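You operate a simulated robot arm through the tools that you are given. There is no shell and no other tool. Be economical: measure what you need, move in short steps, check, and stop when the job is done.

You run a simulated two-armed robot. Do the job below in one go: nothing can be reset, and whatever is moved stays where it is left.

Task
Cap the crated pump on the packing bench and add the rings box.
Fine: the grey cap from the brown tray; the small box is in the rings drawer and goes into that crate; close the drawer.

The check looks at the end state, three seconds after you hand in, the way a careful person would. Anything else that was tipped, shoved, dropped, spilled or broken makes it a failure. Lids that push on must go on centred and level and be pressed home; caps that screw on are set level and turned clockwise until they are tight.

Robot
Two 6-joint arms with two-finger parallel grippers on one trunk, on a base that drives. Base frame: it is fixed to the floor where the robot stands at the start and does not move with it; the origin is under the middle of the robot, x ahead of it, y to its left, z up; the surface under the hand at the start is at about z = 0.86. Readings come in m, degrees, newtons and seconds.
The left shoulder is at the start at [0.08, 0.216, 1.58], the right one opposite. With the tool pointing down near the work surface each hand reaches from about 0.1 to 0.7 m from the robot's upright axis, wherever it stands, measured 20 degrees to its own side. Places, roughly: inside of the middle brown crate [0.5, -0.4, 0.9]; rings drawer [0.9, -0.1, 1.4]. Payload 3.43 kg a hand.
Tool frame (each hand has its own): the origin (TCP) lies between the finger pads and is the grasp point; the fingertips stand 0.03 m ahead of it; z points along the fingers, y is the line along which they close. Largest opening 0.094 m; finger width 0.028, thickness 0.01; the body of the gripper, 0.05 by 0.096 m, starts 0.055 m behind the TCP.
Orientation is that of the tool frame in the base frame, as a unit quaternion [x, y, z, w]. With the fingers straight down and closing along the base's y, the tool's x points along the base's -x, its y along +y and its z along -z.

Tools
- The arms move only by the tool play_rows. It takes "left_plan", "right_plan" or both (then of equal length, played together; a hand with none holds still); each is one flat list of numbers, 7 for each row, row after row: the shift along the tool's x, y, z in m, then the turn, a rotation vector about the tool's x, y, z in degrees, then the gripper command, from -1 (shut) to 1 (fully open), values between in proportion. In form: [tx, ty, tz, rx, ry, rz, gripper, tx, ty, tz, rx, ry, rz, gripper, ...]. A call has 1 to 20 rows; each row is the pose to reach, as a shift and turn from the pose commanded when the call began, along the tool's axes at that moment. A row lasts 0.2 s, in which the tool goes at most 0.05 m and 8.6 degrees; a call with a longer step from one row to the next is refused whole, and so is a gripper value outside its range. A pose out of reach is approached as far as the arm can. The call stops where the force on the tool passes 40 N (or 10 N more than at its start, if that is more) or the arm is blocked; 0.2 s more then pass. Each finger travels about 0.072 m/s and halts on what it meets, pressing with about 45 N; the grip force reading is that of the motor and also rises with nothing between the fingers. The clock runs only during rows and for 0.2 s after the last one: add rows that repeat a pose to give the fingers time. The reply holds the time, the measured pose of the TCP, the force on the tool along the base axes, the opening and the grip force, in the units named above and with some noise, with the torque about the TCP (base axes, N m) and any sound that the robot's microphone picked up.
- Cameras (640 x 400 px; columns grow to the right, rows downward): "scene" is now at [0.1067, -0.027, 1.7447]; the picture's right is [-0.36, -0.93, 0.00], its down [-0.66, 0.26, -0.71] and it looks along [0.66, -0.26, -0.71] (base axes); focal length 248 px, centre (320, 200). "left" rides on the left gripper at [0.076, -0.014, -0.103] in its tool frame; the picture's right is [0.18, 0.98, 0.00], its down [-0.75, 0.14, -0.64] and it looks along [-0.63, 0.12, 0.77] (tool axes); focal length 243 px, centre (320, 200). "right" rides on the right gripper at [0.076, 0.014, -0.102] in its tool frame; the picture's right is [-0.18, 0.98, 0.00], its down [-0.75, -0.14, -0.64] and it looks along [-0.63, -0.12, 0.77] (tool axes); focal length 243 px, centre (320, 200). There is no depth. A picture from a camera that has moved, and an enlarged one, comes with that camera's place and axes in the base frame and with its lens.
- capture(camera): a new picture of that camera. It takes no simulated time.
- slide_trunk(by): slides the trunk up (or, below 0, down) by that many m; the arms and the scene camera ride with it, the base frame stays. It gives what a move gives, with no picture.
- steer(legs): drives the robot by 1 to 6 legs, each [ahead, left, turn to the left] in m, m and degrees, along the robot's own axes; the way and the turn of a leg run together, so that a leg with both is an arc; at most 1.5 m and 180 degrees a leg. The arms and the cameras ride along, it lands a little off, and it stops where it bumps. It gives what a move gives.
- pan_tilt(pan, tilt): turns the head with the scene camera to pan (to the left, within 86 degrees either way) and tilt (down, from -29 to 69), counted from straight ahead of the robot. It gives what a move gives.
- enlarge(camera, box): a new picture of the part [left, top, right, bottom] of that camera's present view, enlarged. It takes no simulated time.
- close_job(): hands the job in; it is judged then, once.

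Work in short steps. Places have to be worked out from the pictures, the camera data and where the tool is seen: move nearer, look again, correct. Check each grasp and each placing, and mend what went wrong. You have 120 turns and 92 pictures in all, those below and enlarged ones among them. Open the grippers and draw the arms clear of the work before you hand the job in, unless the task says otherwise; then end with one line.

The tools are called after "Call:" by a JSON object that holds its "name" and its "arguments". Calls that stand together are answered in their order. play_rows: Moves the arms, as the interface text tells. Its arguments: {"type":"object","properties":{"left_plan":{"type":"array"},"right_plan":{"type":"array"}},"required":[]} The other tools are called the same way: slide_trunk (by) slides the trunk up or down; steer (legs) drives the base; pan_tilt (pan, tilt) turns the head that bears the scene camera; capture (camera) takes a picture; enlarge (camera, box) takes an enlarged picture of a part of a camera's view; close_job () hands the job in.

At the start:

```text
t: 0.0
left_position: [0.5276, 0.0625, 0.9994]
left_ee_rot: [0.001, 1.0, 0.0, 0.0]
left_wrist_force: [-0.1, -0.3, 0.0]
left_torque: [-0.02, -0.01, 0.01]
left_opening: 0.0939
left_grip_force: 0.2
right_position: [0.3732, -0.2701, 1.0003]
right_ee_rot: [0.0, 1.0, 0.0, 0.0]
right_wrist_force: [0.7, -0.5, 0.2]
right_torque: [-0.03, 0.01, 0.0]
right_opening: 0.0941
right_grip_force: 0.0
trunk travel left (down, up): [-0.81, 0.03]
robot x, y, heading: [-0.0002, -0.0046, -0.2]
head pan, tilt: [-21.4, 44.9]
```

scene: 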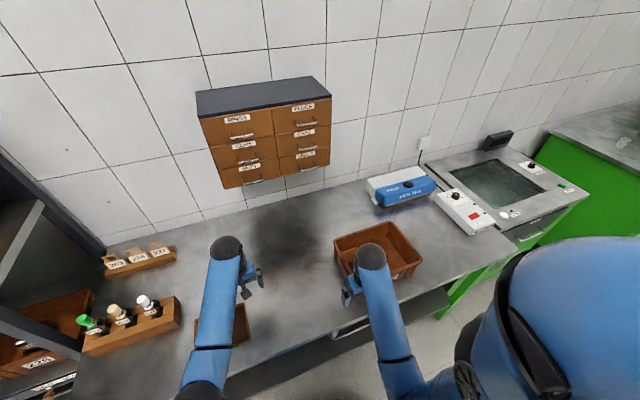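
right: 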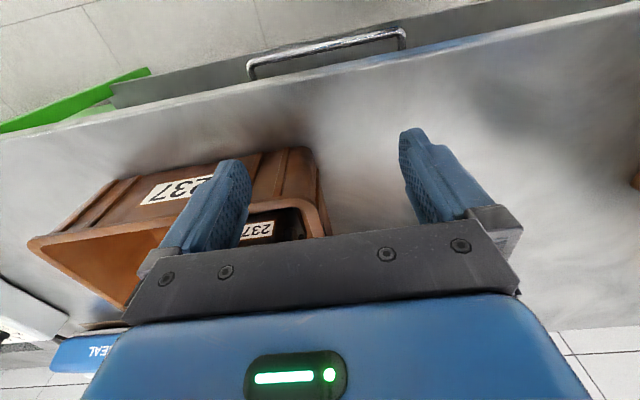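
left: 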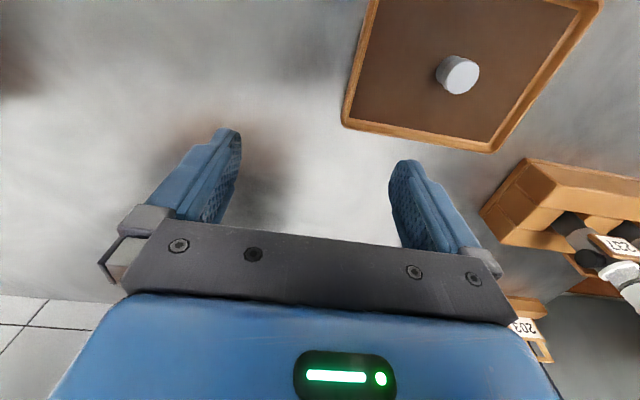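

I begin by looking closely at the drawer labels, the crate and the left-hand fixtures.

Call:
{"name": "enlarge", "arguments": {"camera": "scene", "box": [180, 60, 350, 200]}}

Call:
{"name": "enlarge", "arguments": {"camera": "scene", "box": [320, 160, 520, 300]}}

Call:
{"name": "enlarge", "arguments": {"camera": "scene", "box": [60, 220, 270, 360]}}

```text
2.86 times, centred on (265, 130) of scene
camera zoom: at [0.1067, -0.027, 1.7447], right [-0.36, -0.93, 0.0], down [-0.66, 0.26, -0.71], along [0.66, -0.26, -0.71], focal length 709 px, centre (477, 400)
```

zoom: 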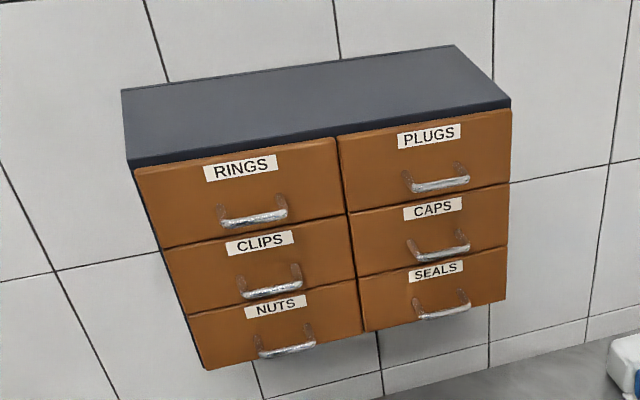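

```text
2.86 times, centred on (420, 230) of scene
camera zoom: at [0.1067, -0.027, 1.7447], right [-0.36, -0.93, 0.0], down [-0.66, 0.26, -0.71], along [0.66, -0.26, -0.71], focal length 709 px, centre (34, 114)
```

zoom: 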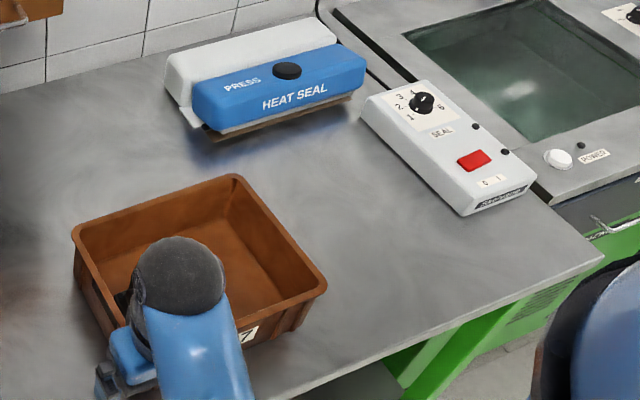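

```text
2.86 times, centred on (165, 290) of scene
camera zoom: at [0.1067, -0.027, 1.7447], right [-0.36, -0.93, 0.0], down [-0.66, 0.26, -0.71], along [0.66, -0.26, -0.71], focal length 709 px, centre (763, -57)
```

zoom: 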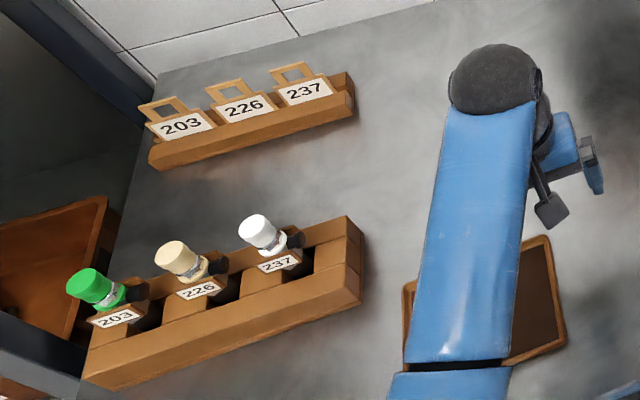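

The crate contents are hidden by the arm. I lift the right hand and draw it back so its camera looks into the crate.

Call:
{"name": "play_rows", "arguments": {"right_plan": [0, 0, -0.05, 0, 0, 0, 1, 0, 0, -0.1, 0, 0, 0, 1, 0.02, -0.02, -0.14, 0, 0, 0, 1, 0.04, -0.05, -0.17, 0, 0, 0, 1, 0.06, -0.08, -0.2, 0, 0, 0, 1, 0.09, -0.1, -0.22, 0, 0, 0, 1, 0.09, -0.1, -0.22, 0, 0, 0, 1]}}

Call:
{"name": "capture", "arguments": {"camera": "right"}}

Call:
{"name": "capture", "arguments": {"camera": "scene"}}

```text
t: 1.6
left_position: [0.5289, 0.0612, 0.9988]
left_ee_rot: [-0.001, 1.0, 0.0, -0.001]
left_wrist_force: [-0.2, -0.1, 0.0]
left_torque: [0.01, -0.01, -0.02]
left_opening: 0.094
left_grip_force: 0.1
right_position: [0.2693, -0.3348, 1.0259]
right_ee_rot: [-0.014, 1.0, -0.006, 0.007]
right_wrist_force: [0.5, 0.8, 0.2]
right_torque: [0.02, -0.01, 0.02]
right_opening: 0.0939
right_grip_force: 0.0
right hand out of reach, approached as far as the arm can: row 1, 2, 3, 4, 5, 6, 7
trunk travel left (down, up): [-0.81, 0.03]
robot x, y, heading: [-0.0003, 0.0022, -0.1]
head pan, tilt: [-21.4, 44.9]
```

```text
85 pictures are left
camera right: at [0.1913, -0.3237, 1.1269], right [0.16, 0.99, -0.01], down [0.75, -0.11, 0.65], along [0.64, -0.11, -0.76], focal length 243 px, centre (320, 200)
```

right: 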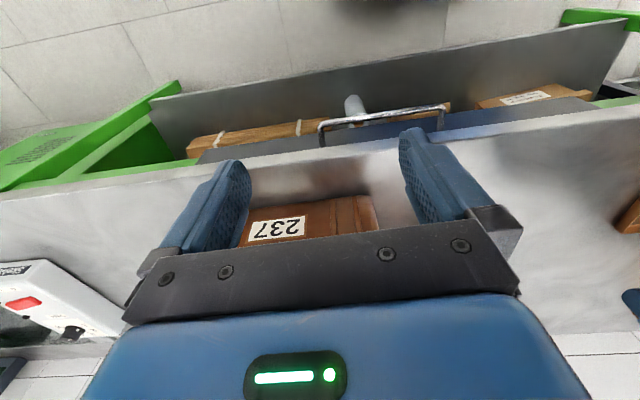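

```text
84 pictures are left
camera scene: at [0.1081, -0.0271, 1.7448], right [-0.36, -0.93, 0.0], down [-0.66, 0.26, -0.71], along [0.66, -0.26, -0.71], focal length 248 px, centre (320, 200)
```

scene: 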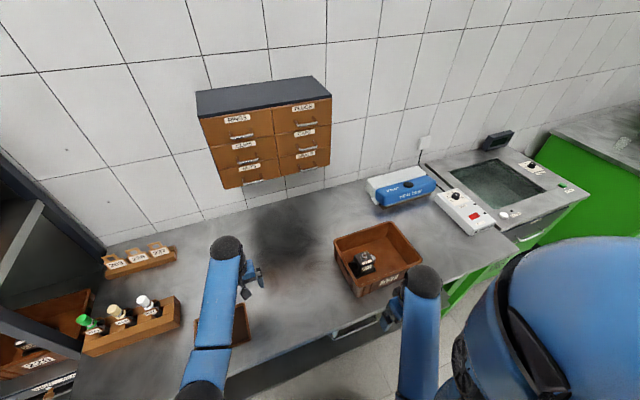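

The pump is inside the crate (label 237). I enlarge on it.

Call:
{"name": "enlarge", "arguments": {"camera": "scene", "box": [325, 215, 430, 300]}}

Call:
{"name": "capture", "arguments": {"camera": "left"}}

```text
4.71 times, centred on (378, 258) of scene
camera zoom: at [0.1081, -0.0271, 1.7448], right [-0.36, -0.93, 0.0], down [-0.66, 0.26, -0.71], along [0.66, -0.26, -0.71], focal length 1167 px, centre (49, -71)
```

zoom: 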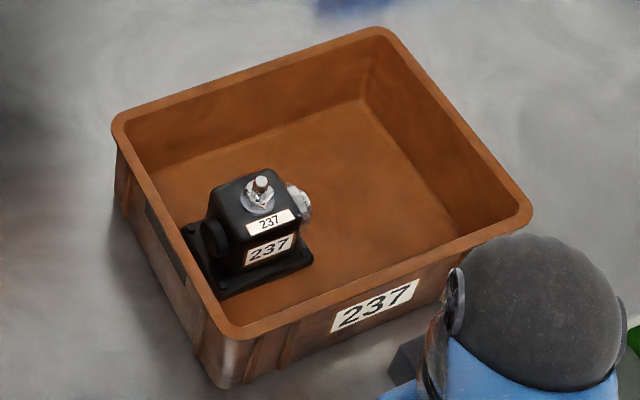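

```text
82 pictures are left
camera left: at [0.4519, 0.0472, 1.1014], right [-0.18, 0.98, 0.0], down [0.75, 0.14, 0.64], along [0.63, 0.12, -0.77], focal length 243 px, centre (320, 200)
```

left: 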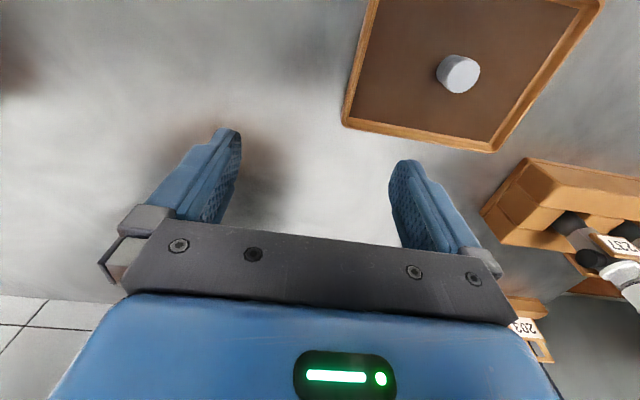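

I measure roughly: cap near (0.48, 0.17), pump stud near (0.52, -0.37). I'll enlarge the cap and the view of the pump for the type of fitting.

Call:
{"name": "enlarge", "arguments": {"camera": "left", "box": [418, 44, 498, 104]}}

Call:
{"name": "enlarge", "arguments": {"camera": "scene", "box": [350, 235, 390, 285]}}

```text
6.67 times, centred on (458, 74) of left
camera zoom: at [0.4519, 0.0472, 1.1014], right [-0.18, 0.98, 0.0], down [0.75, 0.14, 0.64], along [0.63, 0.12, -0.77], focal length 1618 px, centre (-600, 1040)
```

zoom: 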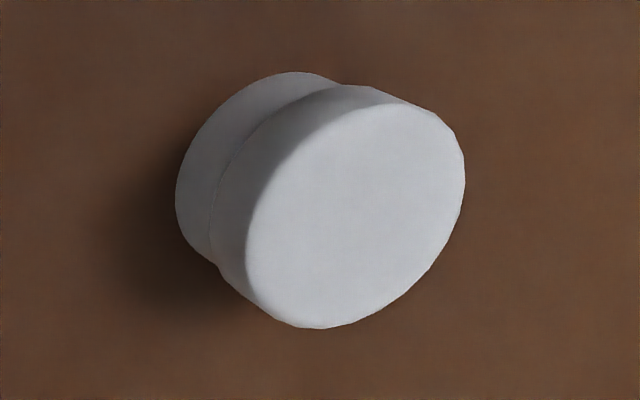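

```text
8.00 times, centred on (370, 260) of scene
camera zoom: at [0.1081, -0.0271, 1.7448], right [-0.36, -0.93, 0.0], down [-0.66, 0.26, -0.71], along [0.66, -0.26, -0.71], focal length 1984 px, centre (-80, -280)
```

zoom: 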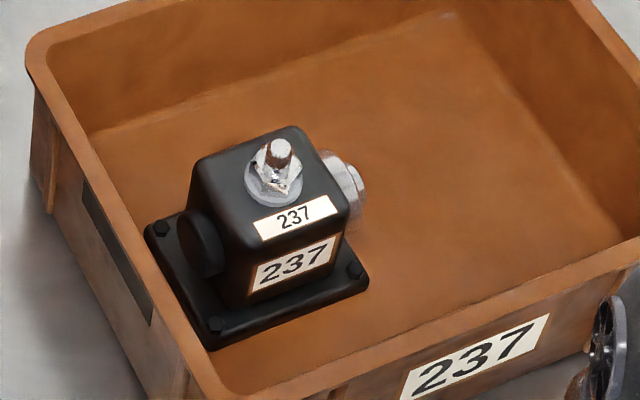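

The stud on top with a hex washer looks like the cap's place; I want a closer look with the right camera over the pump. First a null step toward the crate to see what the commanded pose is.

Call:
{"name": "play_rows", "arguments": {"right_plan": [-0.04, 0, 0, 0, 0, 0, 1, -0.08, 0, 0, 0, 0, 0, 1]}}

```text
t: 2.2
left_position: [0.5295, 0.0598, 0.9991]
left_ee_rot: [0.0, 1.0, 0.0, -0.002]
left_wrist_force: [0.3, 0.5, 0.0]
left_torque: [0.02, 0.03, 0.01]
left_opening: 0.0941
left_grip_force: 0.0
right_position: [0.341, -0.3376, 1.0097]
right_ee_rot: [0.001, 1.0, -0.001, 0.0]
right_wrist_force: [1.5, -0.8, -0.7]
right_torque: [-0.02, 0.03, -0.04]
right_opening: 0.0938
right_grip_force: 0.1
right hand out of reach, approached as far as the arm can: row 1, 2
trunk travel left (down, up): [-0.81, 0.03]
robot x, y, heading: [0.0022, -0.0008, -0.1]
head pan, tilt: [-21.4, 44.9]
```

Call:
{"name": "play_rows", "arguments": {"right_plan": [-0.05, 0, 0, 0, 0, 0, 1, -0.1, -0.02, 0, 0, 0, 0, 1, -0.14, -0.04, 0, 0, 0, 0, 1, -0.17, -0.04, 0, 0, 0, 0, 1, -0.17, -0.04, 0, 0, 0, 0, 1]}}

Call:
{"name": "capture", "arguments": {"camera": "right"}}

```text
refused: row 2 steps farther than a row can; nothing moved
```

```text
79 pictures are left
camera right: at [0.2656, -0.3241, 1.114], right [0.19, 0.98, 0.0], down [0.75, -0.14, 0.64], along [0.63, -0.12, -0.77], focal length 243 px, centre (320, 200)
```

right: 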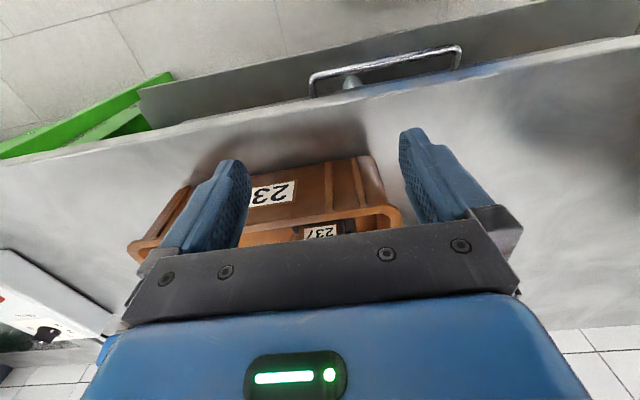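

Fingertips are only about 1 cm above the rim estimate, so I raise the trunk by its 3 cm first.

Call:
{"name": "slide_trunk", "arguments": {"by": 0.03}}

Call:
{"name": "play_rows", "arguments": {"right_plan": [-0.045, 0, 0, 0, 0, 0, 1, -0.085, -0.02, 0, 0, 0, 0, 1, -0.125, -0.035, 0, 0, 0, 0, 1, -0.17, -0.04, 0, 0, 0, 0, 1, -0.17, -0.04, 0, 0, 0, 0, 1]}}

Call:
{"name": "capture", "arguments": {"camera": "right"}}

```text
t: 3.0
left_position: [0.5277, 0.0611, 1.0298]
left_ee_rot: [0.0, 1.0, 0.0, 0.0]
left_wrist_force: [-0.1, -0.6, 0.2]
left_torque: [-0.01, 0.02, 0.02]
left_opening: 0.0942
left_grip_force: 0.1
right_position: [0.34, -0.3379, 1.0415]
right_ee_rot: [0.0, 1.0, -0.001, 0.002]
right_wrist_force: [-0.2, 0.6, 0.2]
right_torque: [0.04, -0.01, 0.02]
right_opening: 0.094
right_grip_force: 0.1
trunk travel left (down, up): [-0.84, 0.0]
robot x, y, heading: [0.0013, -0.0023, -0.0]
head pan, tilt: [-21.4, 44.9]
```

```text
t: 4.2
left_position: [0.5282, 0.0621, 1.0304]
left_ee_rot: [0.0, 1.0, -0.001, -0.001]
left_wrist_force: [-0.3, 0.4, 0.5]
left_torque: [0.01, 0.01, 0.01]
left_opening: 0.094
left_grip_force: 0.1
right_position: [0.5111, -0.3781, 1.0425]
right_ee_rot: [0.0, 1.0, -0.001, 0.002]
right_wrist_force: [-1.1, 0.3, 0.0]
right_torque: [-0.02, 0.0, 0.0]
right_opening: 0.0939
right_grip_force: 0.1
trunk travel left (down, up): [-0.84, 0.0]
robot x, y, heading: [-0.0018, 0.0005, -0.0]
head pan, tilt: [-21.4, 44.9]
```

```text
78 pictures are left
camera right: at [0.4338, -0.3636, 1.1458], right [0.18, 0.98, 0.0], down [0.75, -0.14, 0.65], along [0.63, -0.12, -0.76], focal length 243 px, centre (320, 200)
```

right: 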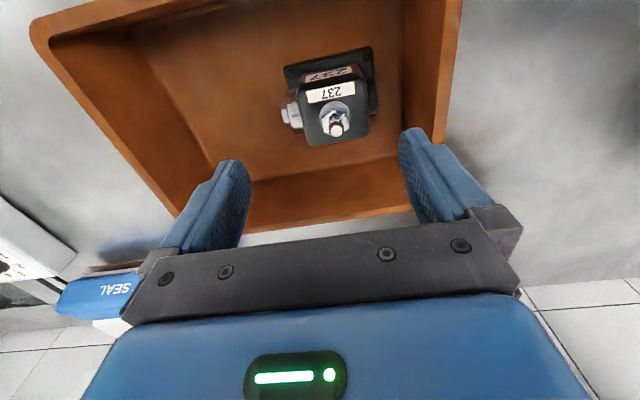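

Call:
{"name": "enlarge", "arguments": {"camera": "right", "box": [270, 40, 390, 150]}}

```text
3.64 times, centred on (330, 95) of right
camera zoom: at [0.4338, -0.3636, 1.1458], right [0.18, 0.98, 0.0], down [0.75, -0.14, 0.65], along [0.63, -0.12, -0.76], focal length 882 px, centre (284, 582)
```

zoom: 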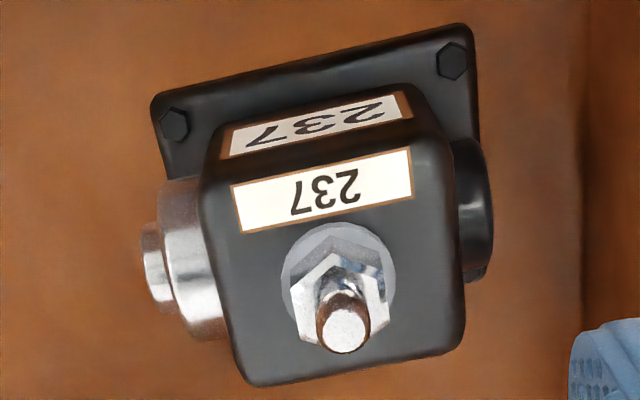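

Top stud: tip at about (0.518, -0.366, 0.96), base ring at z ≈ 0.927, vertical. Now I bring the left hand over the cap to measure it.

Call:
{"name": "play_rows", "arguments": {"left_plan": [0.02, 0.04, 0, 0, 0, 0, 1, 0.04, 0.075, 0, 0, 0, 0, 1, 0.05, 0.105, 0.01, 0, 0, 0, 1, 0.05, 0.105, 0.03, 0, 0, 0, 1, 0.05, 0.105, 0.03, 0, 0, 0, 1], "right_plan": [0.045, 0, 0, 0, 0, 0, 1, 0.09, 0, 0, 0, 0, 0, 1, 0.13, 0, 0, 0, 0, 0, 1, 0.17, 0, 0, 0, 0, 0, 1, 0.2, 0, 0, 0, 0, 0, 1]}}

Call:
{"name": "capture", "arguments": {"camera": "left"}}

Call:
{"name": "capture", "arguments": {"camera": "scene"}}

```text
t: 5.3
left_position: [0.4766, 0.1665, 0.9989]
left_ee_rot: [0.0, 1.0, 0.0, 0.001]
left_wrist_force: [-0.5, -0.9, -1.1]
left_torque: [0.0, -0.03, -0.03]
left_opening: 0.0939
left_grip_force: 0.0
right_position: [0.3105, -0.3784, 1.0432]
right_ee_rot: [0.0, 1.0, -0.001, 0.003]
right_wrist_force: [-0.8, 0.3, 0.6]
right_torque: [0.0, -0.03, 0.01]
right_opening: 0.094
right_grip_force: 0.1
trunk travel left (down, up): [-0.84, 0.0]
robot x, y, heading: [-0.0036, 0.0, 0.0]
head pan, tilt: [-21.4, 44.9]
```

```text
76 pictures are left
camera left: at [0.3997, 0.1524, 1.1015], right [-0.18, 0.98, 0.0], down [0.75, 0.14, 0.64], along [0.63, 0.12, -0.77], focal length 243 px, centre (320, 200)
```

left: 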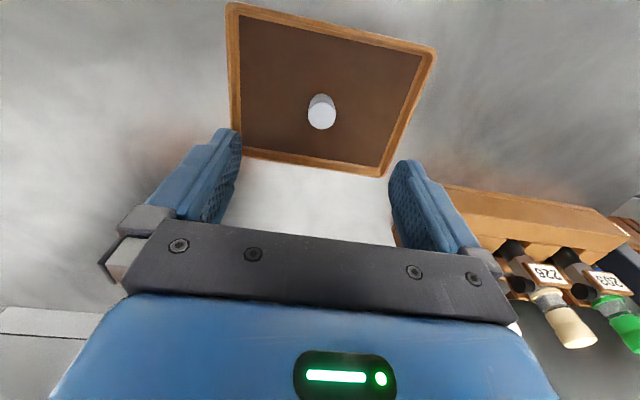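

```text
75 pictures are left
camera scene: at [0.1048, -0.0264, 1.7749], right [-0.36, -0.93, 0.0], down [-0.66, 0.26, -0.71], along [0.66, -0.26, -0.7], focal length 248 px, centre (320, 200)
```

scene: 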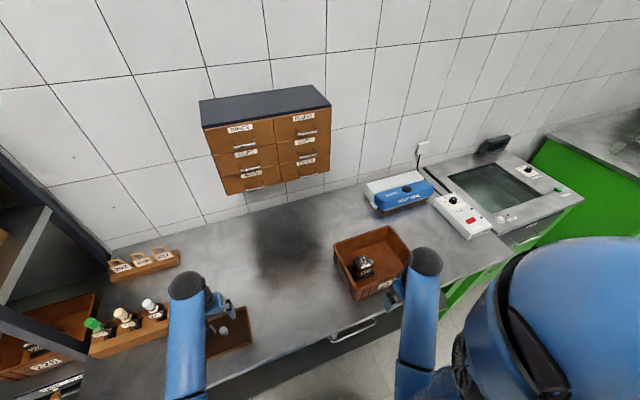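

Call:
{"name": "enlarge", "arguments": {"camera": "left", "box": [290, 80, 354, 140]}}

Call:
{"name": "enlarge", "arguments": {"camera": "scene", "box": [190, 300, 270, 360]}}

```text
6.67 times, centred on (322, 110) of left
camera zoom: at [0.3997, 0.1524, 1.1015], right [-0.18, 0.98, 0.0], down [0.75, 0.14, 0.64], along [0.63, 0.12, -0.77], focal length 1618 px, centre (307, 800)
```

zoom: 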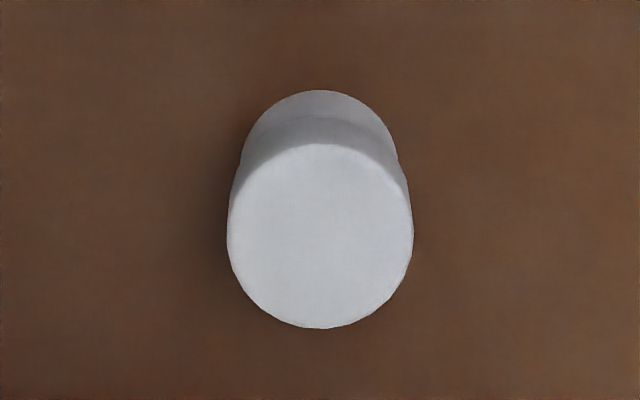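

```text
6.67 times, centred on (230, 330) of scene
camera zoom: at [0.1048, -0.0264, 1.7749], right [-0.36, -0.93, 0.0], down [-0.66, 0.26, -0.71], along [0.66, -0.26, -0.7], focal length 1653 px, centre (920, -667)
```

zoom: 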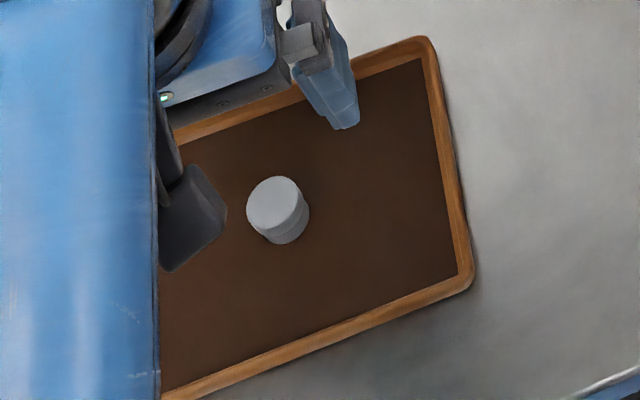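

The cap's top centre is at about (0.473, 0.168, 0.903), 23 mm wide and about 30 mm tall. I descend so the fingertips stop about 8 mm above the tray floor, then close.

Call:
{"name": "play_rows", "arguments": {"left_plan": [0.0035, 0.0015, 0.03, 0, 0, 0, 0.2, 0.0035, 0.0015, 0.06, 0, 0, 0, 0.2, 0.0035, 0.0015, 0.08, 0, 0, 0, 0.2, 0.0035, 0.0015, 0.094, 0, 0, 0, 0.2, 0.0035, 0.0015, 0.094, 0, 0, 0, 0.2]}}

Call:
{"name": "capture", "arguments": {"camera": "left"}}

```text
t: 6.5
left_position: [0.4749, 0.167, 0.9047]
left_ee_rot: [-0.001, 1.0, 0.0, -0.001]
left_wrist_force: [-0.1, 0.2, -0.1]
left_torque: [-0.01, 0.04, -0.01]
left_opening: 0.0565
left_grip_force: 0.0
right_position: [0.3099, -0.3779, 1.0427]
right_ee_rot: [0.0, 1.0, -0.002, 0.002]
right_wrist_force: [-0.6, 0.7, -0.7]
right_torque: [-0.03, -0.01, 0.0]
right_opening: 0.0939
right_grip_force: 0.1
trunk travel left (down, up): [-0.84, 0.0]
robot x, y, heading: [0.0018, -0.001, 0.2]
head pan, tilt: [-21.4, 44.9]
```

```text
72 pictures are left
camera left: at [0.3976, 0.1539, 1.0069], right [-0.18, 0.98, 0.0], down [0.75, 0.14, 0.64], along [0.63, 0.12, -0.77], focal length 243 px, centre (320, 200)
```

left: 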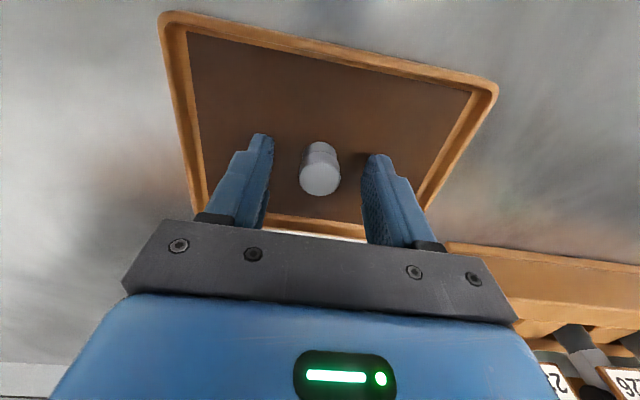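

Cap is between the fingers, about 3–4 mm nearer in x; I shift and close.

Call:
{"name": "play_rows", "arguments": {"left_plan": [0.003, 0, 0, 0, 0, 0, 0.2, 0.003, 0, 0, 0, 0, 0, -0.3, 0.003, 0, 0, 0, 0, 0, -1, 0.003, 0, 0, 0, 0, 0, -1, 0.003, 0, 0, 0, 0, 0, -1, 0.003, 0, 0, 0, 0, 0, -1]}}

Call:
{"name": "capture", "arguments": {"camera": "left"}}

```text
t: 8.0
left_position: [0.4721, 0.169, 0.9044]
left_ee_rot: [0.001, 1.0, 0.0, 0.0]
left_wrist_force: [0.5, -1.4, 1.5]
left_torque: [-0.09, -0.02, 0.02]
left_opening: 0.0168
left_grip_force: 45.1
right_position: [0.3107, -0.3795, 1.0422]
right_ee_rot: [0.0, 1.0, 0.0, 0.002]
right_wrist_force: [-0.4, -0.4, 0.0]
right_torque: [0.01, -0.01, 0.0]
right_opening: 0.0941
right_grip_force: 0.0
trunk travel left (down, up): [-0.84, 0.0]
robot x, y, heading: [-0.0019, 0.0017, 0.1]
head pan, tilt: [-21.4, 44.9]
```

```text
71 pictures are left
camera left: at [0.3944, 0.1539, 1.007], right [-0.18, 0.98, 0.0], down [0.75, 0.14, 0.64], along [0.63, 0.12, -0.77], focal length 243 px, centre (320, 200)
```

left: 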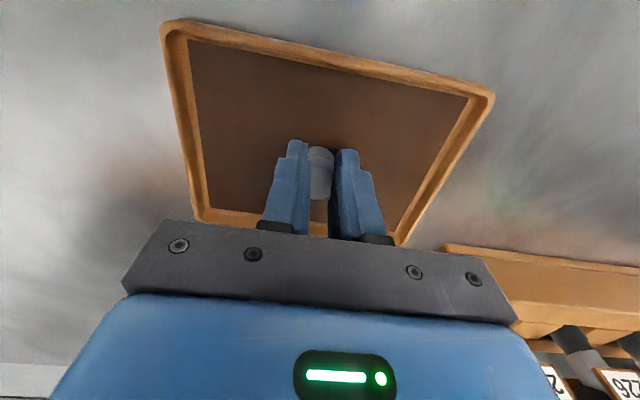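

Call:
{"name": "enlarge", "arguments": {"camera": "left", "box": [260, 120, 390, 250]}}

Call:
{"name": "enlarge", "arguments": {"camera": "scene", "box": [190, 300, 270, 360]}}

```text
3.08 times, centred on (325, 185) of left
camera zoom: at [0.3944, 0.1539, 1.007], right [-0.18, 0.98, 0.0], down [0.75, 0.14, 0.64], along [0.63, 0.12, -0.77], focal length 746 px, centre (305, 246)
```

zoom: 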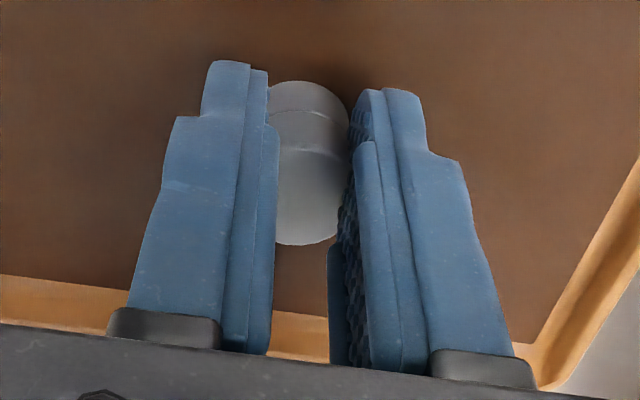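

```text
6.67 times, centred on (230, 330) of scene
camera zoom: at [0.1067, -0.0271, 1.7748], right [-0.36, -0.93, 0.0], down [-0.66, 0.26, -0.71], along [0.66, -0.26, -0.71], focal length 1653 px, centre (920, -667)
```

zoom: 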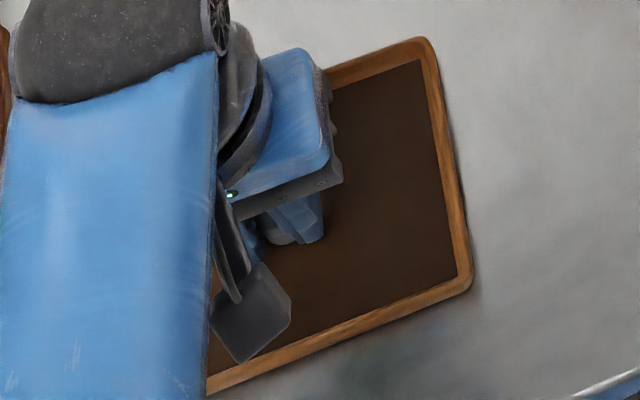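

Grip reads firm. I lift the cap 10 cm and look at it from the left camera.

Call:
{"name": "play_rows", "arguments": {"left_plan": [0, 0, -0.02, 0, 0, 0, -1, 0, 0, -0.05, 0, 0, 0, -1, 0, 0, -0.09, 0, 0, 0, -1, 0, 0, -0.12, 0, 0, 0, -1, 0, 0, -0.12, 0, 0, 0, -1]}}

Call:
{"name": "enlarge", "arguments": {"camera": "left", "box": [230, 100, 420, 250]}}

```text
t: 9.2
left_position: [0.4692, 0.1679, 1.0258]
left_ee_rot: [0.0, 1.0, 0.0, 0.001]
left_wrist_force: [0.4, 0.2, 0.2]
left_torque: [-0.02, 0.04, -0.01]
left_opening: 0.0167
left_grip_force: 44.6
right_position: [0.3105, -0.3787, 1.043]
right_ee_rot: [0.0, 1.0, -0.001, 0.003]
right_wrist_force: [-0.1, -0.2, 0.6]
right_torque: [0.03, 0.01, 0.0]
right_opening: 0.094
right_grip_force: 0.1
trunk travel left (down, up): [-0.84, 0.0]
robot x, y, heading: [0.0002, 0.0004, 0.3]
head pan, tilt: [-21.4, 44.9]
```

```text
2.67 times, centred on (325, 175) of left
camera zoom: at [0.3937, 0.1536, 1.1278], right [-0.18, 0.98, 0.0], down [0.75, 0.14, 0.64], along [0.63, 0.12, -0.77], focal length 647 px, centre (307, 267)
```

zoom: 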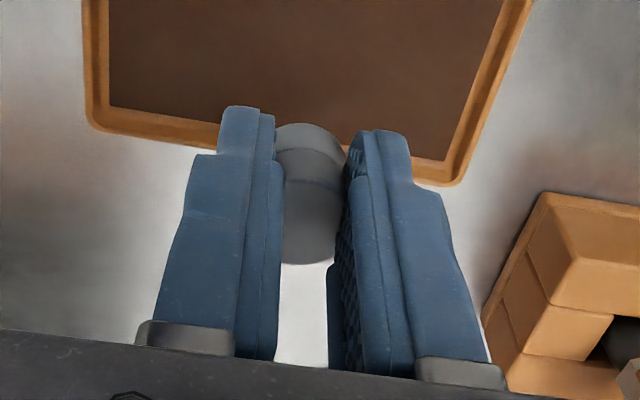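

Cap is firmly held and level. I drive the robot about 0.42 m to the right so the left hand comes over the pump.

Call:
{"name": "steer", "arguments": {"legs": [[0, -0.42, 0]]}}

Call:
{"name": "capture", "arguments": {"camera": "left"}}

```text
t: 11.7
left_position: [0.4697, -0.2454, 1.0255]
left_ee_rot: [0.001, 1.0, -0.001, 0.0]
left_wrist_force: [-0.4, 0.4, 0.3]
left_torque: [0.01, -0.04, 0.01]
left_opening: 0.0166
left_grip_force: 45.0
right_position: [0.3094, -0.7911, 1.0442]
right_ee_rot: [0.001, 1.0, -0.002, 0.003]
right_wrist_force: [-0.1, 0.1, 0.6]
right_torque: [-0.03, -0.02, 0.01]
right_opening: 0.094
right_grip_force: 0.1
trunk travel left (down, up): [-0.84, 0.0]
robot x, y, heading: [0.0009, -0.4152, -0.3]
head pan, tilt: [-21.4, 44.9]
```

```text
67 pictures are left
camera left: at [0.3935, -0.2594, 1.127], right [-0.18, 0.98, 0.0], down [0.75, 0.14, 0.64], along [0.63, 0.12, -0.77], focal length 243 px, centre (320, 200)
```

left: 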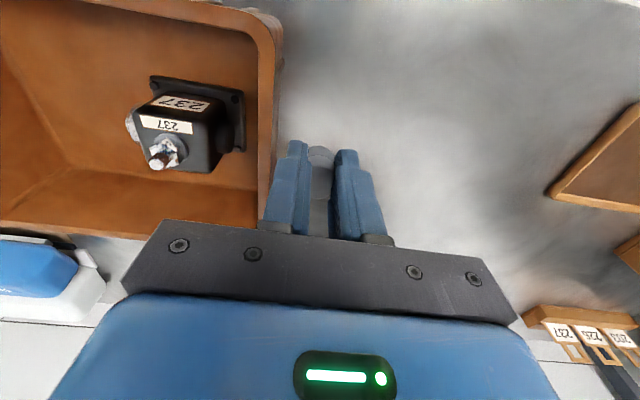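

Stud recalculated at (0.516, -0.367), consistent. I move the left hand over it, keeping height.

Call:
{"name": "play_rows", "arguments": {"left_plan": [-0.01, -0.03, 0, 0, 0, 0, -1, -0.02, -0.06, 0, 0, 0, 0, -1, -0.035, -0.09, 0, 0, 0, 0, -1, -0.05, -0.121, 0, 0, 0, 0, -1, -0.05, -0.121, 0, 0, 0, 0, -1]}}

Call:
{"name": "enlarge", "arguments": {"camera": "left", "box": [230, 60, 420, 250]}}

Call:
{"name": "enlarge", "arguments": {"camera": "scene", "box": [180, 220, 340, 340]}}

```text
t: 12.9
left_position: [0.5216, -0.3679, 1.0256]
left_ee_rot: [0.0, 1.0, 0.0, 0.0]
left_wrist_force: [1.2, -0.2, 0.0]
left_torque: [0.02, 0.0, -0.01]
left_opening: 0.0168
left_grip_force: 44.9
right_position: [0.3106, -0.7936, 1.0432]
right_ee_rot: [0.0, 1.0, -0.002, 0.002]
right_wrist_force: [-0.5, 0.3, 0.2]
right_torque: [0.02, -0.02, -0.01]
right_opening: 0.094
right_grip_force: 0.0
trunk travel left (down, up): [-0.84, 0.0]
robot x, y, heading: [0.0003, -0.419, -0.2]
head pan, tilt: [-21.4, 44.9]
```

```text
2.11 times, centred on (325, 155) of left
camera zoom: at [0.4444, -0.3825, 1.1263], right [-0.18, 0.98, 0.0], down [0.75, 0.14, 0.64], along [0.63, 0.12, -0.77], focal length 511 px, centre (310, 295)
```

zoom: 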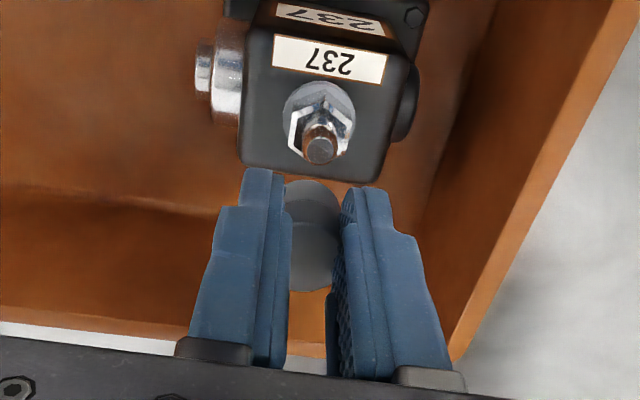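

```text
3.33 times, centred on (260, 280) of scene
camera zoom: at [0.1065, -0.442, 1.7747], right [-0.37, -0.93, 0.0], down [-0.66, 0.26, -0.71], along [0.66, -0.26, -0.71], focal length 827 px, centre (520, -67)
```

zoom: 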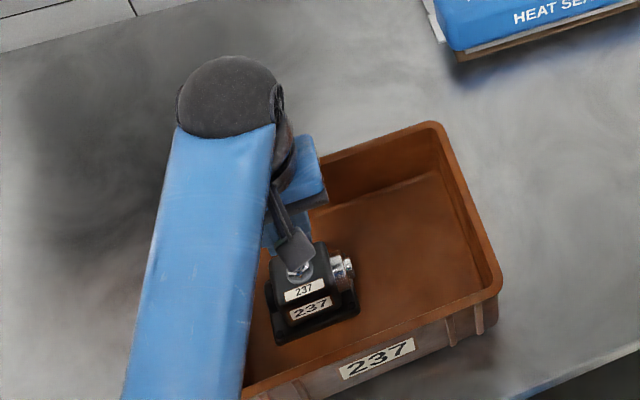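

Call:
{"name": "enlarge", "arguments": {"camera": "left", "box": [295, 130, 355, 205]}}

```text
5.33 times, centred on (325, 168) of left
camera zoom: at [0.4444, -0.3825, 1.1263], right [-0.18, 0.98, 0.0], down [0.75, 0.14, 0.64], along [0.63, 0.12, -0.77], focal length 1294 px, centre (293, 373)
```

zoom: 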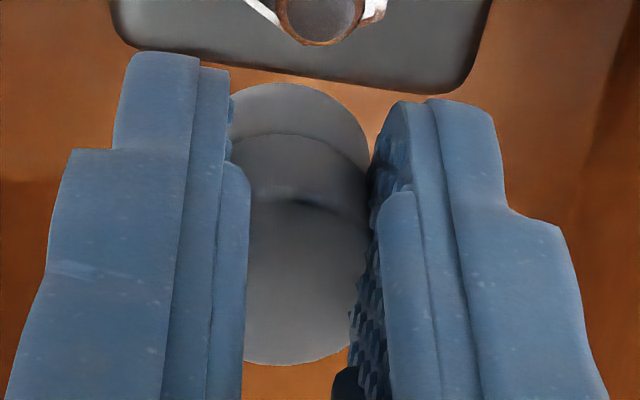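

Cap centre computed at (0.518, -0.366) vs stud (0.516, -0.365); I correct 2 mm and descend 2.2 cm, to just above the stud tip, then look again.

Call:
{"name": "play_rows", "arguments": {"left_plan": [0.002, 0.001, 0.01, 0, 0, 0, -1, 0.002, 0.001, 0.022, 0, 0, 0, -1, 0.002, 0.001, 0.022, 0, 0, 0, -1]}}

Call:
{"name": "enlarge", "arguments": {"camera": "left", "box": [265, 90, 385, 210]}}

Call:
{"name": "enlarge", "arguments": {"camera": "scene", "box": [230, 260, 290, 320]}}

```text
t: 13.8
left_position: [0.5198, -0.3681, 1.0089]
left_ee_rot: [0.0, 1.0, -0.002, 0.006]
left_wrist_force: [-9.9, 3.9, 20.7]
left_torque: [0.3, 0.41, 0.01]
left_opening: 0.0173
left_grip_force: 44.8
right_position: [0.3082, -0.7934, 1.0437]
right_ee_rot: [0.0, 1.0, -0.002, 0.003]
right_wrist_force: [0.4, -0.8, 0.6]
right_torque: [-0.01, 0.06, 0.0]
right_opening: 0.094
right_grip_force: 0.1
trunk travel left (down, up): [-0.84, 0.0]
robot x, y, heading: [0.004, -0.4169, 0.0]
head pan, tilt: [-21.4, 44.9]
stopped in row 3 (left hand): the force on the tool passed its limit at 42 N (the readings are from after the stop); the commanded pose is now the measured one
```

```text
3.33 times, centred on (325, 150) of left
camera zoom: at [0.4419, -0.3816, 1.1103], right [-0.18, 0.98, -0.01], down [0.75, 0.14, 0.65], along [0.64, 0.12, -0.76], focal length 809 px, centre (303, 367)
```

zoom: 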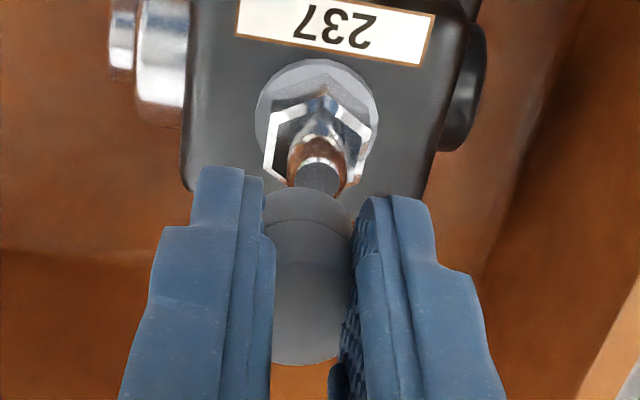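

```text
6.67 times, centred on (260, 290) of scene
camera zoom: at [0.1026, -0.4419, 1.7749], right [-0.36, -0.93, 0.0], down [-0.66, 0.26, -0.71], along [0.66, -0.26, -0.7], focal length 1653 px, centre (720, -400)
```

zoom: 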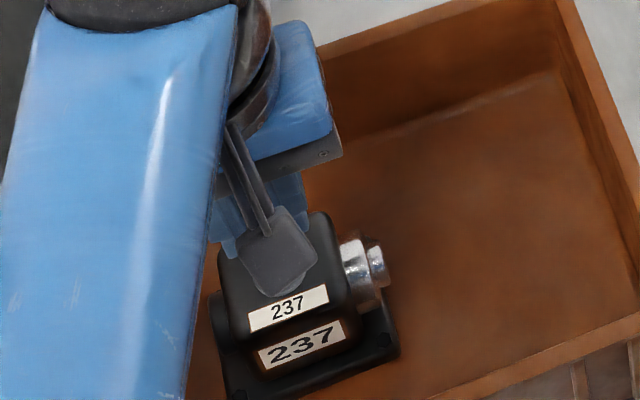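

Contact came 1–2 cm earlier than expected, so alignment/heights need a side view. I lift the left hand 2 cm and turn the right hand 90° so its camera looks toward +y at the pump.

Call:
{"name": "play_rows", "arguments": {"left_plan": [0, 0, -0.02, 0, 0, 0, -1, 0, 0, -0.02, 0, 0, 0, -1, 0, 0, -0.02, 0, 0, 0, -1, 0, 0, -0.02, 0, 0, 0, -1, 0, 0, -0.02, 0, 0, 0, -1, 0, 0, -0.02, 0, 0, 0, -1, 0, 0, -0.02, 0, 0, 0, -1, 0, 0, -0.02, 0, 0, 0, -1, 0, 0, -0.02, 0, 0, 0, -1, 0, 0, -0.02, 0, 0, 0, -1, 0, 0, -0.02, 0, 0, 0, -1, 0, 0, -0.02, 0, 0, 0, -1], "right_plan": [-0.02, 0.01, 0, 0, 0, -8, 1, -0.04, 0.02, 0, 0, 0, -16, 1, -0.06, 0.03, 0, 0, 0, -24, 1, -0.08, 0.04, 0, 0, 0, -32, 1, -0.1, 0.05, 0, 0, 0, -40, 1, -0.12, 0.06, 0, 0, 0, -48, 1, -0.14, 0.07, 0, 0, 0, -56, 1, -0.16, 0.08, 0, 0, 0, -64, 1, -0.18, 0.09, 0, 0, 0, -72, 1, -0.2, 0.1, 0, 0, 0, -80, 1, -0.2, 0.1, 0, 0, 0, -88, 1, -0.2, 0.1, 0, 0, 0, -90, 1]}}

Call:
{"name": "capture", "arguments": {"camera": "right"}}

```text
t: 16.4
left_position: [0.5207, -0.3678, 1.0269]
left_ee_rot: [0.0, 1.0, -0.002, 0.003]
left_wrist_force: [-0.6, 0.2, -0.3]
left_torque: [-0.01, 0.0, 0.02]
left_opening: 0.0169
left_grip_force: 44.9
right_position: [0.5105, -0.6948, 1.0437]
right_ee_rot: [0.707, -0.707, 0.002, 0.0]
right_wrist_force: [-0.2, 0.0, 0.2]
right_torque: [-0.02, -0.01, -0.01]
right_opening: 0.094
right_grip_force: 0.1
trunk travel left (down, up): [-0.84, 0.0]
robot x, y, heading: [-0.0032, -0.4155, -0.3]
head pan, tilt: [-21.4, 44.9]
```

```text
61 pictures are left
camera right: at [0.495, -0.7703, 1.147], right [-0.98, 0.18, -0.01], down [0.14, 0.76, 0.64], along [0.12, 0.63, -0.77], focal length 243 px, centre (320, 200)
```

right: 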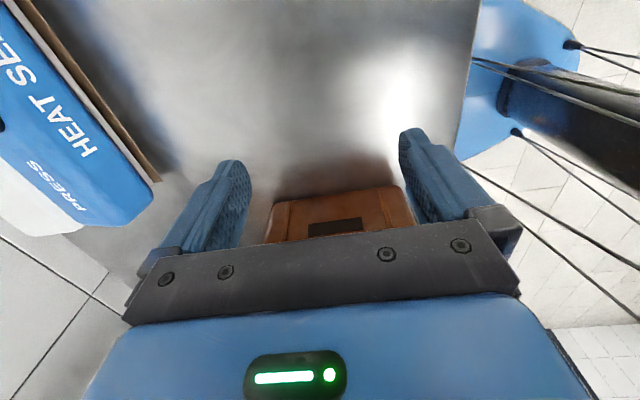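

The turn works. Now I pitch the right hand up about 34° and move nearer for a side view.

Call:
{"name": "play_rows", "arguments": {"right_plan": [-0.01, 0, 0, 0, -8, 0, 1, -0.02, 0, 0, 0, -16, 0, 1, -0.03, 0, 0, 0, -24, 0, 1, -0.04, 0, 0, 0, -30, 0, 1, -0.04, 0, 0, 0, -36, 0, 1, -0.04, 0, 0, 0, -36, 0, 1]}}

Call:
{"name": "capture", "arguments": {"camera": "right"}}

```text
t: 17.8
left_position: [0.523, -0.3666, 1.0274]
left_ee_rot: [0.001, 1.0, -0.002, 0.003]
left_wrist_force: [0.6, 0.7, 0.4]
left_torque: [-0.03, -0.01, 0.0]
left_opening: 0.0167
left_grip_force: 44.8
right_position: [0.5102, -0.6533, 1.0431]
right_ee_rot: [-0.672, 0.673, 0.215, 0.22]
right_wrist_force: [0.1, 0.2, 0.0]
right_torque: [-0.01, 0.02, 0.02]
right_opening: 0.0941
right_grip_force: 0.1
trunk travel left (down, up): [-0.84, 0.0]
robot x, y, heading: [-0.002, -0.4167, -0.1]
head pan, tilt: [-21.4, 44.9]
```

```text
60 pictures are left
camera right: at [0.4958, -0.7763, 1.0826], right [-0.98, 0.15, 0.1], down [0.14, 0.23, 0.96], along [0.12, 0.96, -0.25], focal length 243 px, centre (320, 200)
```

right: 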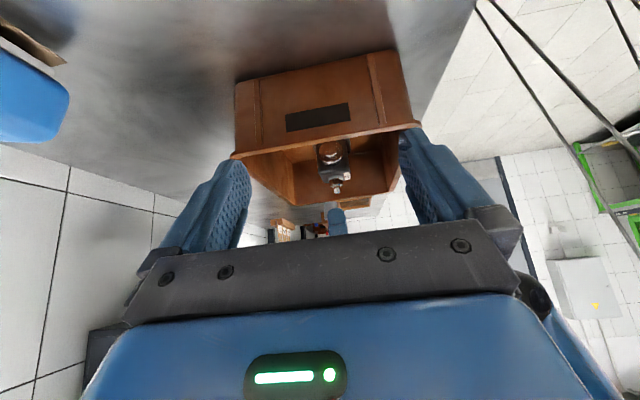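

Call:
{"name": "enlarge", "arguments": {"camera": "right", "box": [300, 130, 375, 240]}}

```text
3.64 times, centred on (338, 185) of right
camera zoom: at [0.4958, -0.7763, 1.0826], right [-0.98, 0.15, 0.1], down [0.14, 0.23, 0.96], along [0.12, 0.96, -0.25], focal length 882 px, centre (256, 254)
```

zoom: 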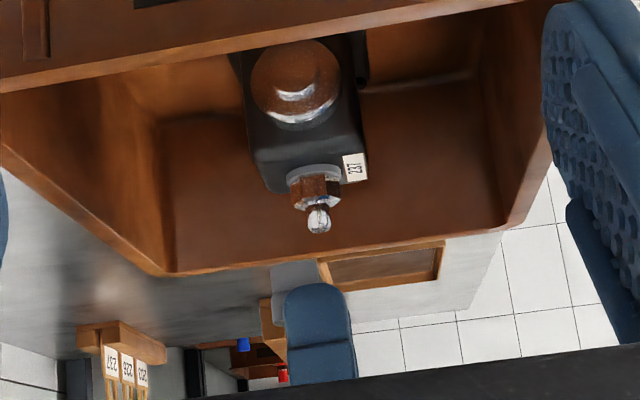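

Call:
{"name": "enlarge", "arguments": {"camera": "right", "box": [320, 180, 360, 230]}}

```text
8.00 times, centred on (340, 205) of right
camera zoom: at [0.4958, -0.7763, 1.0826], right [-0.98, 0.15, 0.1], down [0.14, 0.23, 0.96], along [0.12, 0.96, -0.25], focal length 1941 px, centre (160, 160)
```

zoom: 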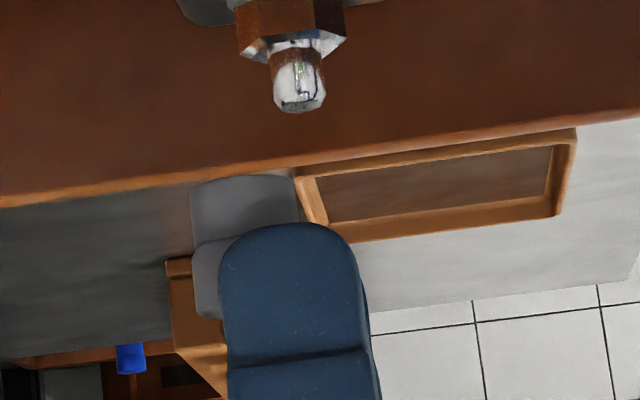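

Now it's clear: the cap is held at the fingertips, centre ~7 mm beyond the TCP in +x, its bottom ~41 mm below the TCP; stud tip at z ≈ 0.968, (0.514, -0.366). I shift the hand 13 mm in −x and check from both cameras.

Call:
{"name": "play_rows", "arguments": {"left_plan": [0.013, 0, 0, 0, 0, 0, -1, 0.013, 0, 0, 0, 0, 0, -1]}}

Call:
{"name": "enlarge", "arguments": {"camera": "left", "box": [265, 90, 385, 210]}}

Call:
{"name": "enlarge", "arguments": {"camera": "right", "box": [320, 180, 360, 230]}}

```text
t: 18.4
left_position: [0.5084, -0.3679, 1.0269]
left_ee_rot: [0.0, 1.0, -0.001, 0.003]
left_wrist_force: [0.5, 0.2, -0.2]
left_torque: [-0.02, 0.0, 0.01]
left_opening: 0.0167
left_grip_force: 44.8
right_position: [0.5094, -0.6537, 1.043]
right_ee_rot: [0.673, -0.673, -0.216, -0.22]
right_wrist_force: [-1.0, 0.1, -0.1]
right_torque: [0.0, 0.01, 0.03]
right_opening: 0.0941
right_grip_force: 0.0
trunk travel left (down, up): [-0.84, 0.0]
robot x, y, heading: [0.0009, -0.4141, -0.3]
head pan, tilt: [-21.4, 44.9]
```

```text
3.33 times, centred on (325, 150) of left
camera zoom: at [0.4301, -0.3818, 1.128], right [-0.18, 0.98, 0.0], down [0.75, 0.14, 0.65], along [0.64, 0.12, -0.76], focal length 809 px, centre (303, 367)
```

zoom: 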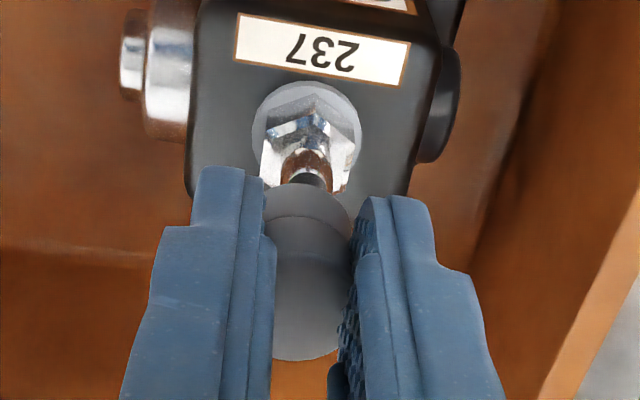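

```text
8.00 times, centred on (340, 205) of right
camera zoom: at [0.4955, -0.7762, 1.0826], right [-0.98, 0.15, 0.1], down [0.14, 0.23, 0.96], along [0.12, 0.96, -0.25], focal length 1941 px, centre (160, 160)
```

zoom: 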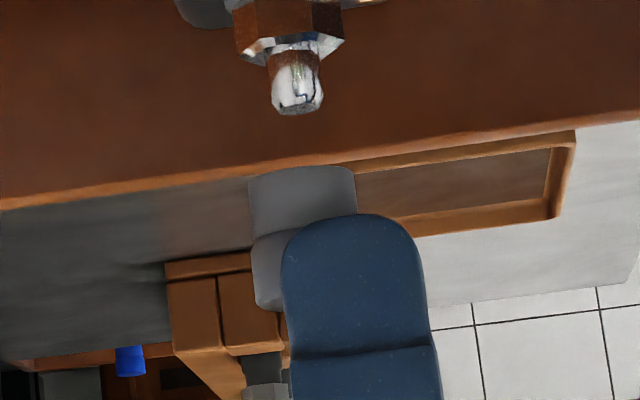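

Both views show the cap axis now over the stud within about 0.5 mm and level. I lower in small steps.

Call:
{"name": "play_rows", "arguments": {"left_plan": [0, 0.0005, 0.008, 0, 0, 0, -1, 0, 0.0005, 0.014, 0, 0, 0, -1, 0, 0.0005, 0.017, 0, 0, 0, -1, 0, 0.0005, 0.019, 0, 0, 0, -1, 0, 0.0005, 0.021, 0, 0, 0, -1, 0, 0.0005, 0.023, 0, 0, 0, -1, 0, 0.0005, 0.023, 0, 0, 0, -1]}}

Call:
{"name": "enlarge", "arguments": {"camera": "right", "box": [320, 165, 360, 215]}}

```text
t: 20.0
left_position: [0.5082, -0.3678, 1.0034]
left_ee_rot: [0.001, 1.0, -0.002, 0.003]
left_wrist_force: [-1.1, 1.5, -0.1]
left_torque: [0.09, 0.03, 0.03]
left_opening: 0.0166
left_grip_force: 45.1
right_position: [0.5097, -0.6542, 1.0439]
right_ee_rot: [0.673, -0.673, -0.216, -0.22]
right_wrist_force: [-0.4, -0.3, -0.3]
right_torque: [0.04, 0.02, -0.01]
right_opening: 0.0939
right_grip_force: 0.1
trunk travel left (down, up): [-0.84, 0.0]
robot x, y, heading: [-0.002, -0.4137, -0.0]
head pan, tilt: [-21.4, 44.9]
```

```text
8.00 times, centred on (340, 190) of right
camera zoom: at [0.4953, -0.7758, 1.0829], right [-0.98, 0.15, 0.1], down [0.14, 0.23, 0.96], along [0.12, 0.96, -0.25], focal length 1941 px, centre (160, 280)
```

zoom: 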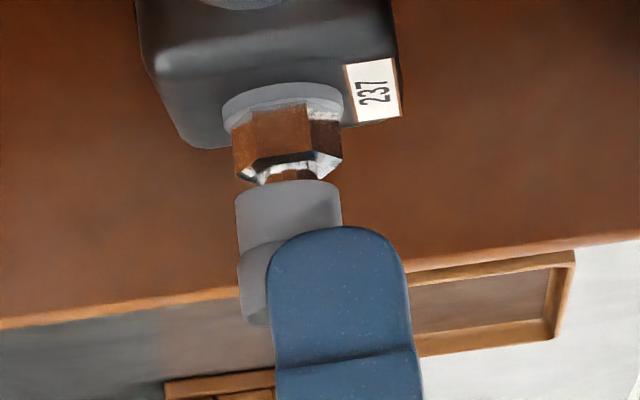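

The cap has slipped over the stud with no force. I continue down in 1 mm steps until resistance.

Call:
{"name": "play_rows", "arguments": {"left_plan": [0, 0, 0.001, 0, 0, 0, -1, 0, 0, 0.002, 0, 0, 0, -1, 0, 0, 0.003, 0, 0, 0, -1, 0, 0, 0.004, 0, 0, 0, -1, 0, 0, 0.005, 0, 0, 0, -1, 0, 0, 0.006, 0, 0, 0, -1, 0, 0, 0.006, 0, 0, 0, -1]}}

Call:
{"name": "enlarge", "arguments": {"camera": "right", "box": [320, 165, 360, 215]}}

```text
t: 21.6
left_position: [0.5085, -0.367, 1.0015]
left_ee_rot: [0.0, 1.0, -0.001, 0.007]
left_wrist_force: [-5.6, 2.2, 26.8]
left_torque: [0.32, -0.15, 0.07]
left_opening: 0.0169
left_grip_force: 45.6
right_position: [0.5067, -0.654, 1.0457]
right_ee_rot: [0.673, -0.672, -0.215, -0.221]
right_wrist_force: [-0.2, 0.0, -0.3]
right_torque: [-0.04, 0.02, -0.01]
right_opening: 0.0939
right_grip_force: 0.0
trunk travel left (down, up): [-0.84, 0.0]
robot x, y, heading: [0.0006, -0.4133, -0.1]
head pan, tilt: [-21.4, 44.9]
heard: snap
```

```text
8.00 times, centred on (340, 190) of right
camera zoom: at [0.4924, -0.776, 1.0845], right [-0.98, 0.15, 0.1], down [0.13, 0.23, 0.96], along [0.12, 0.96, -0.25], focal length 1941 px, centre (160, 280)
```

zoom: 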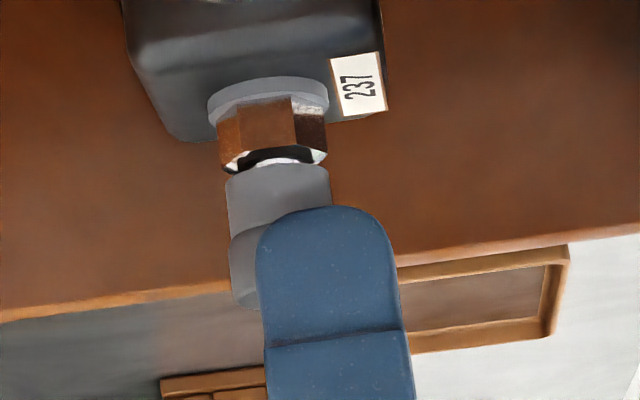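

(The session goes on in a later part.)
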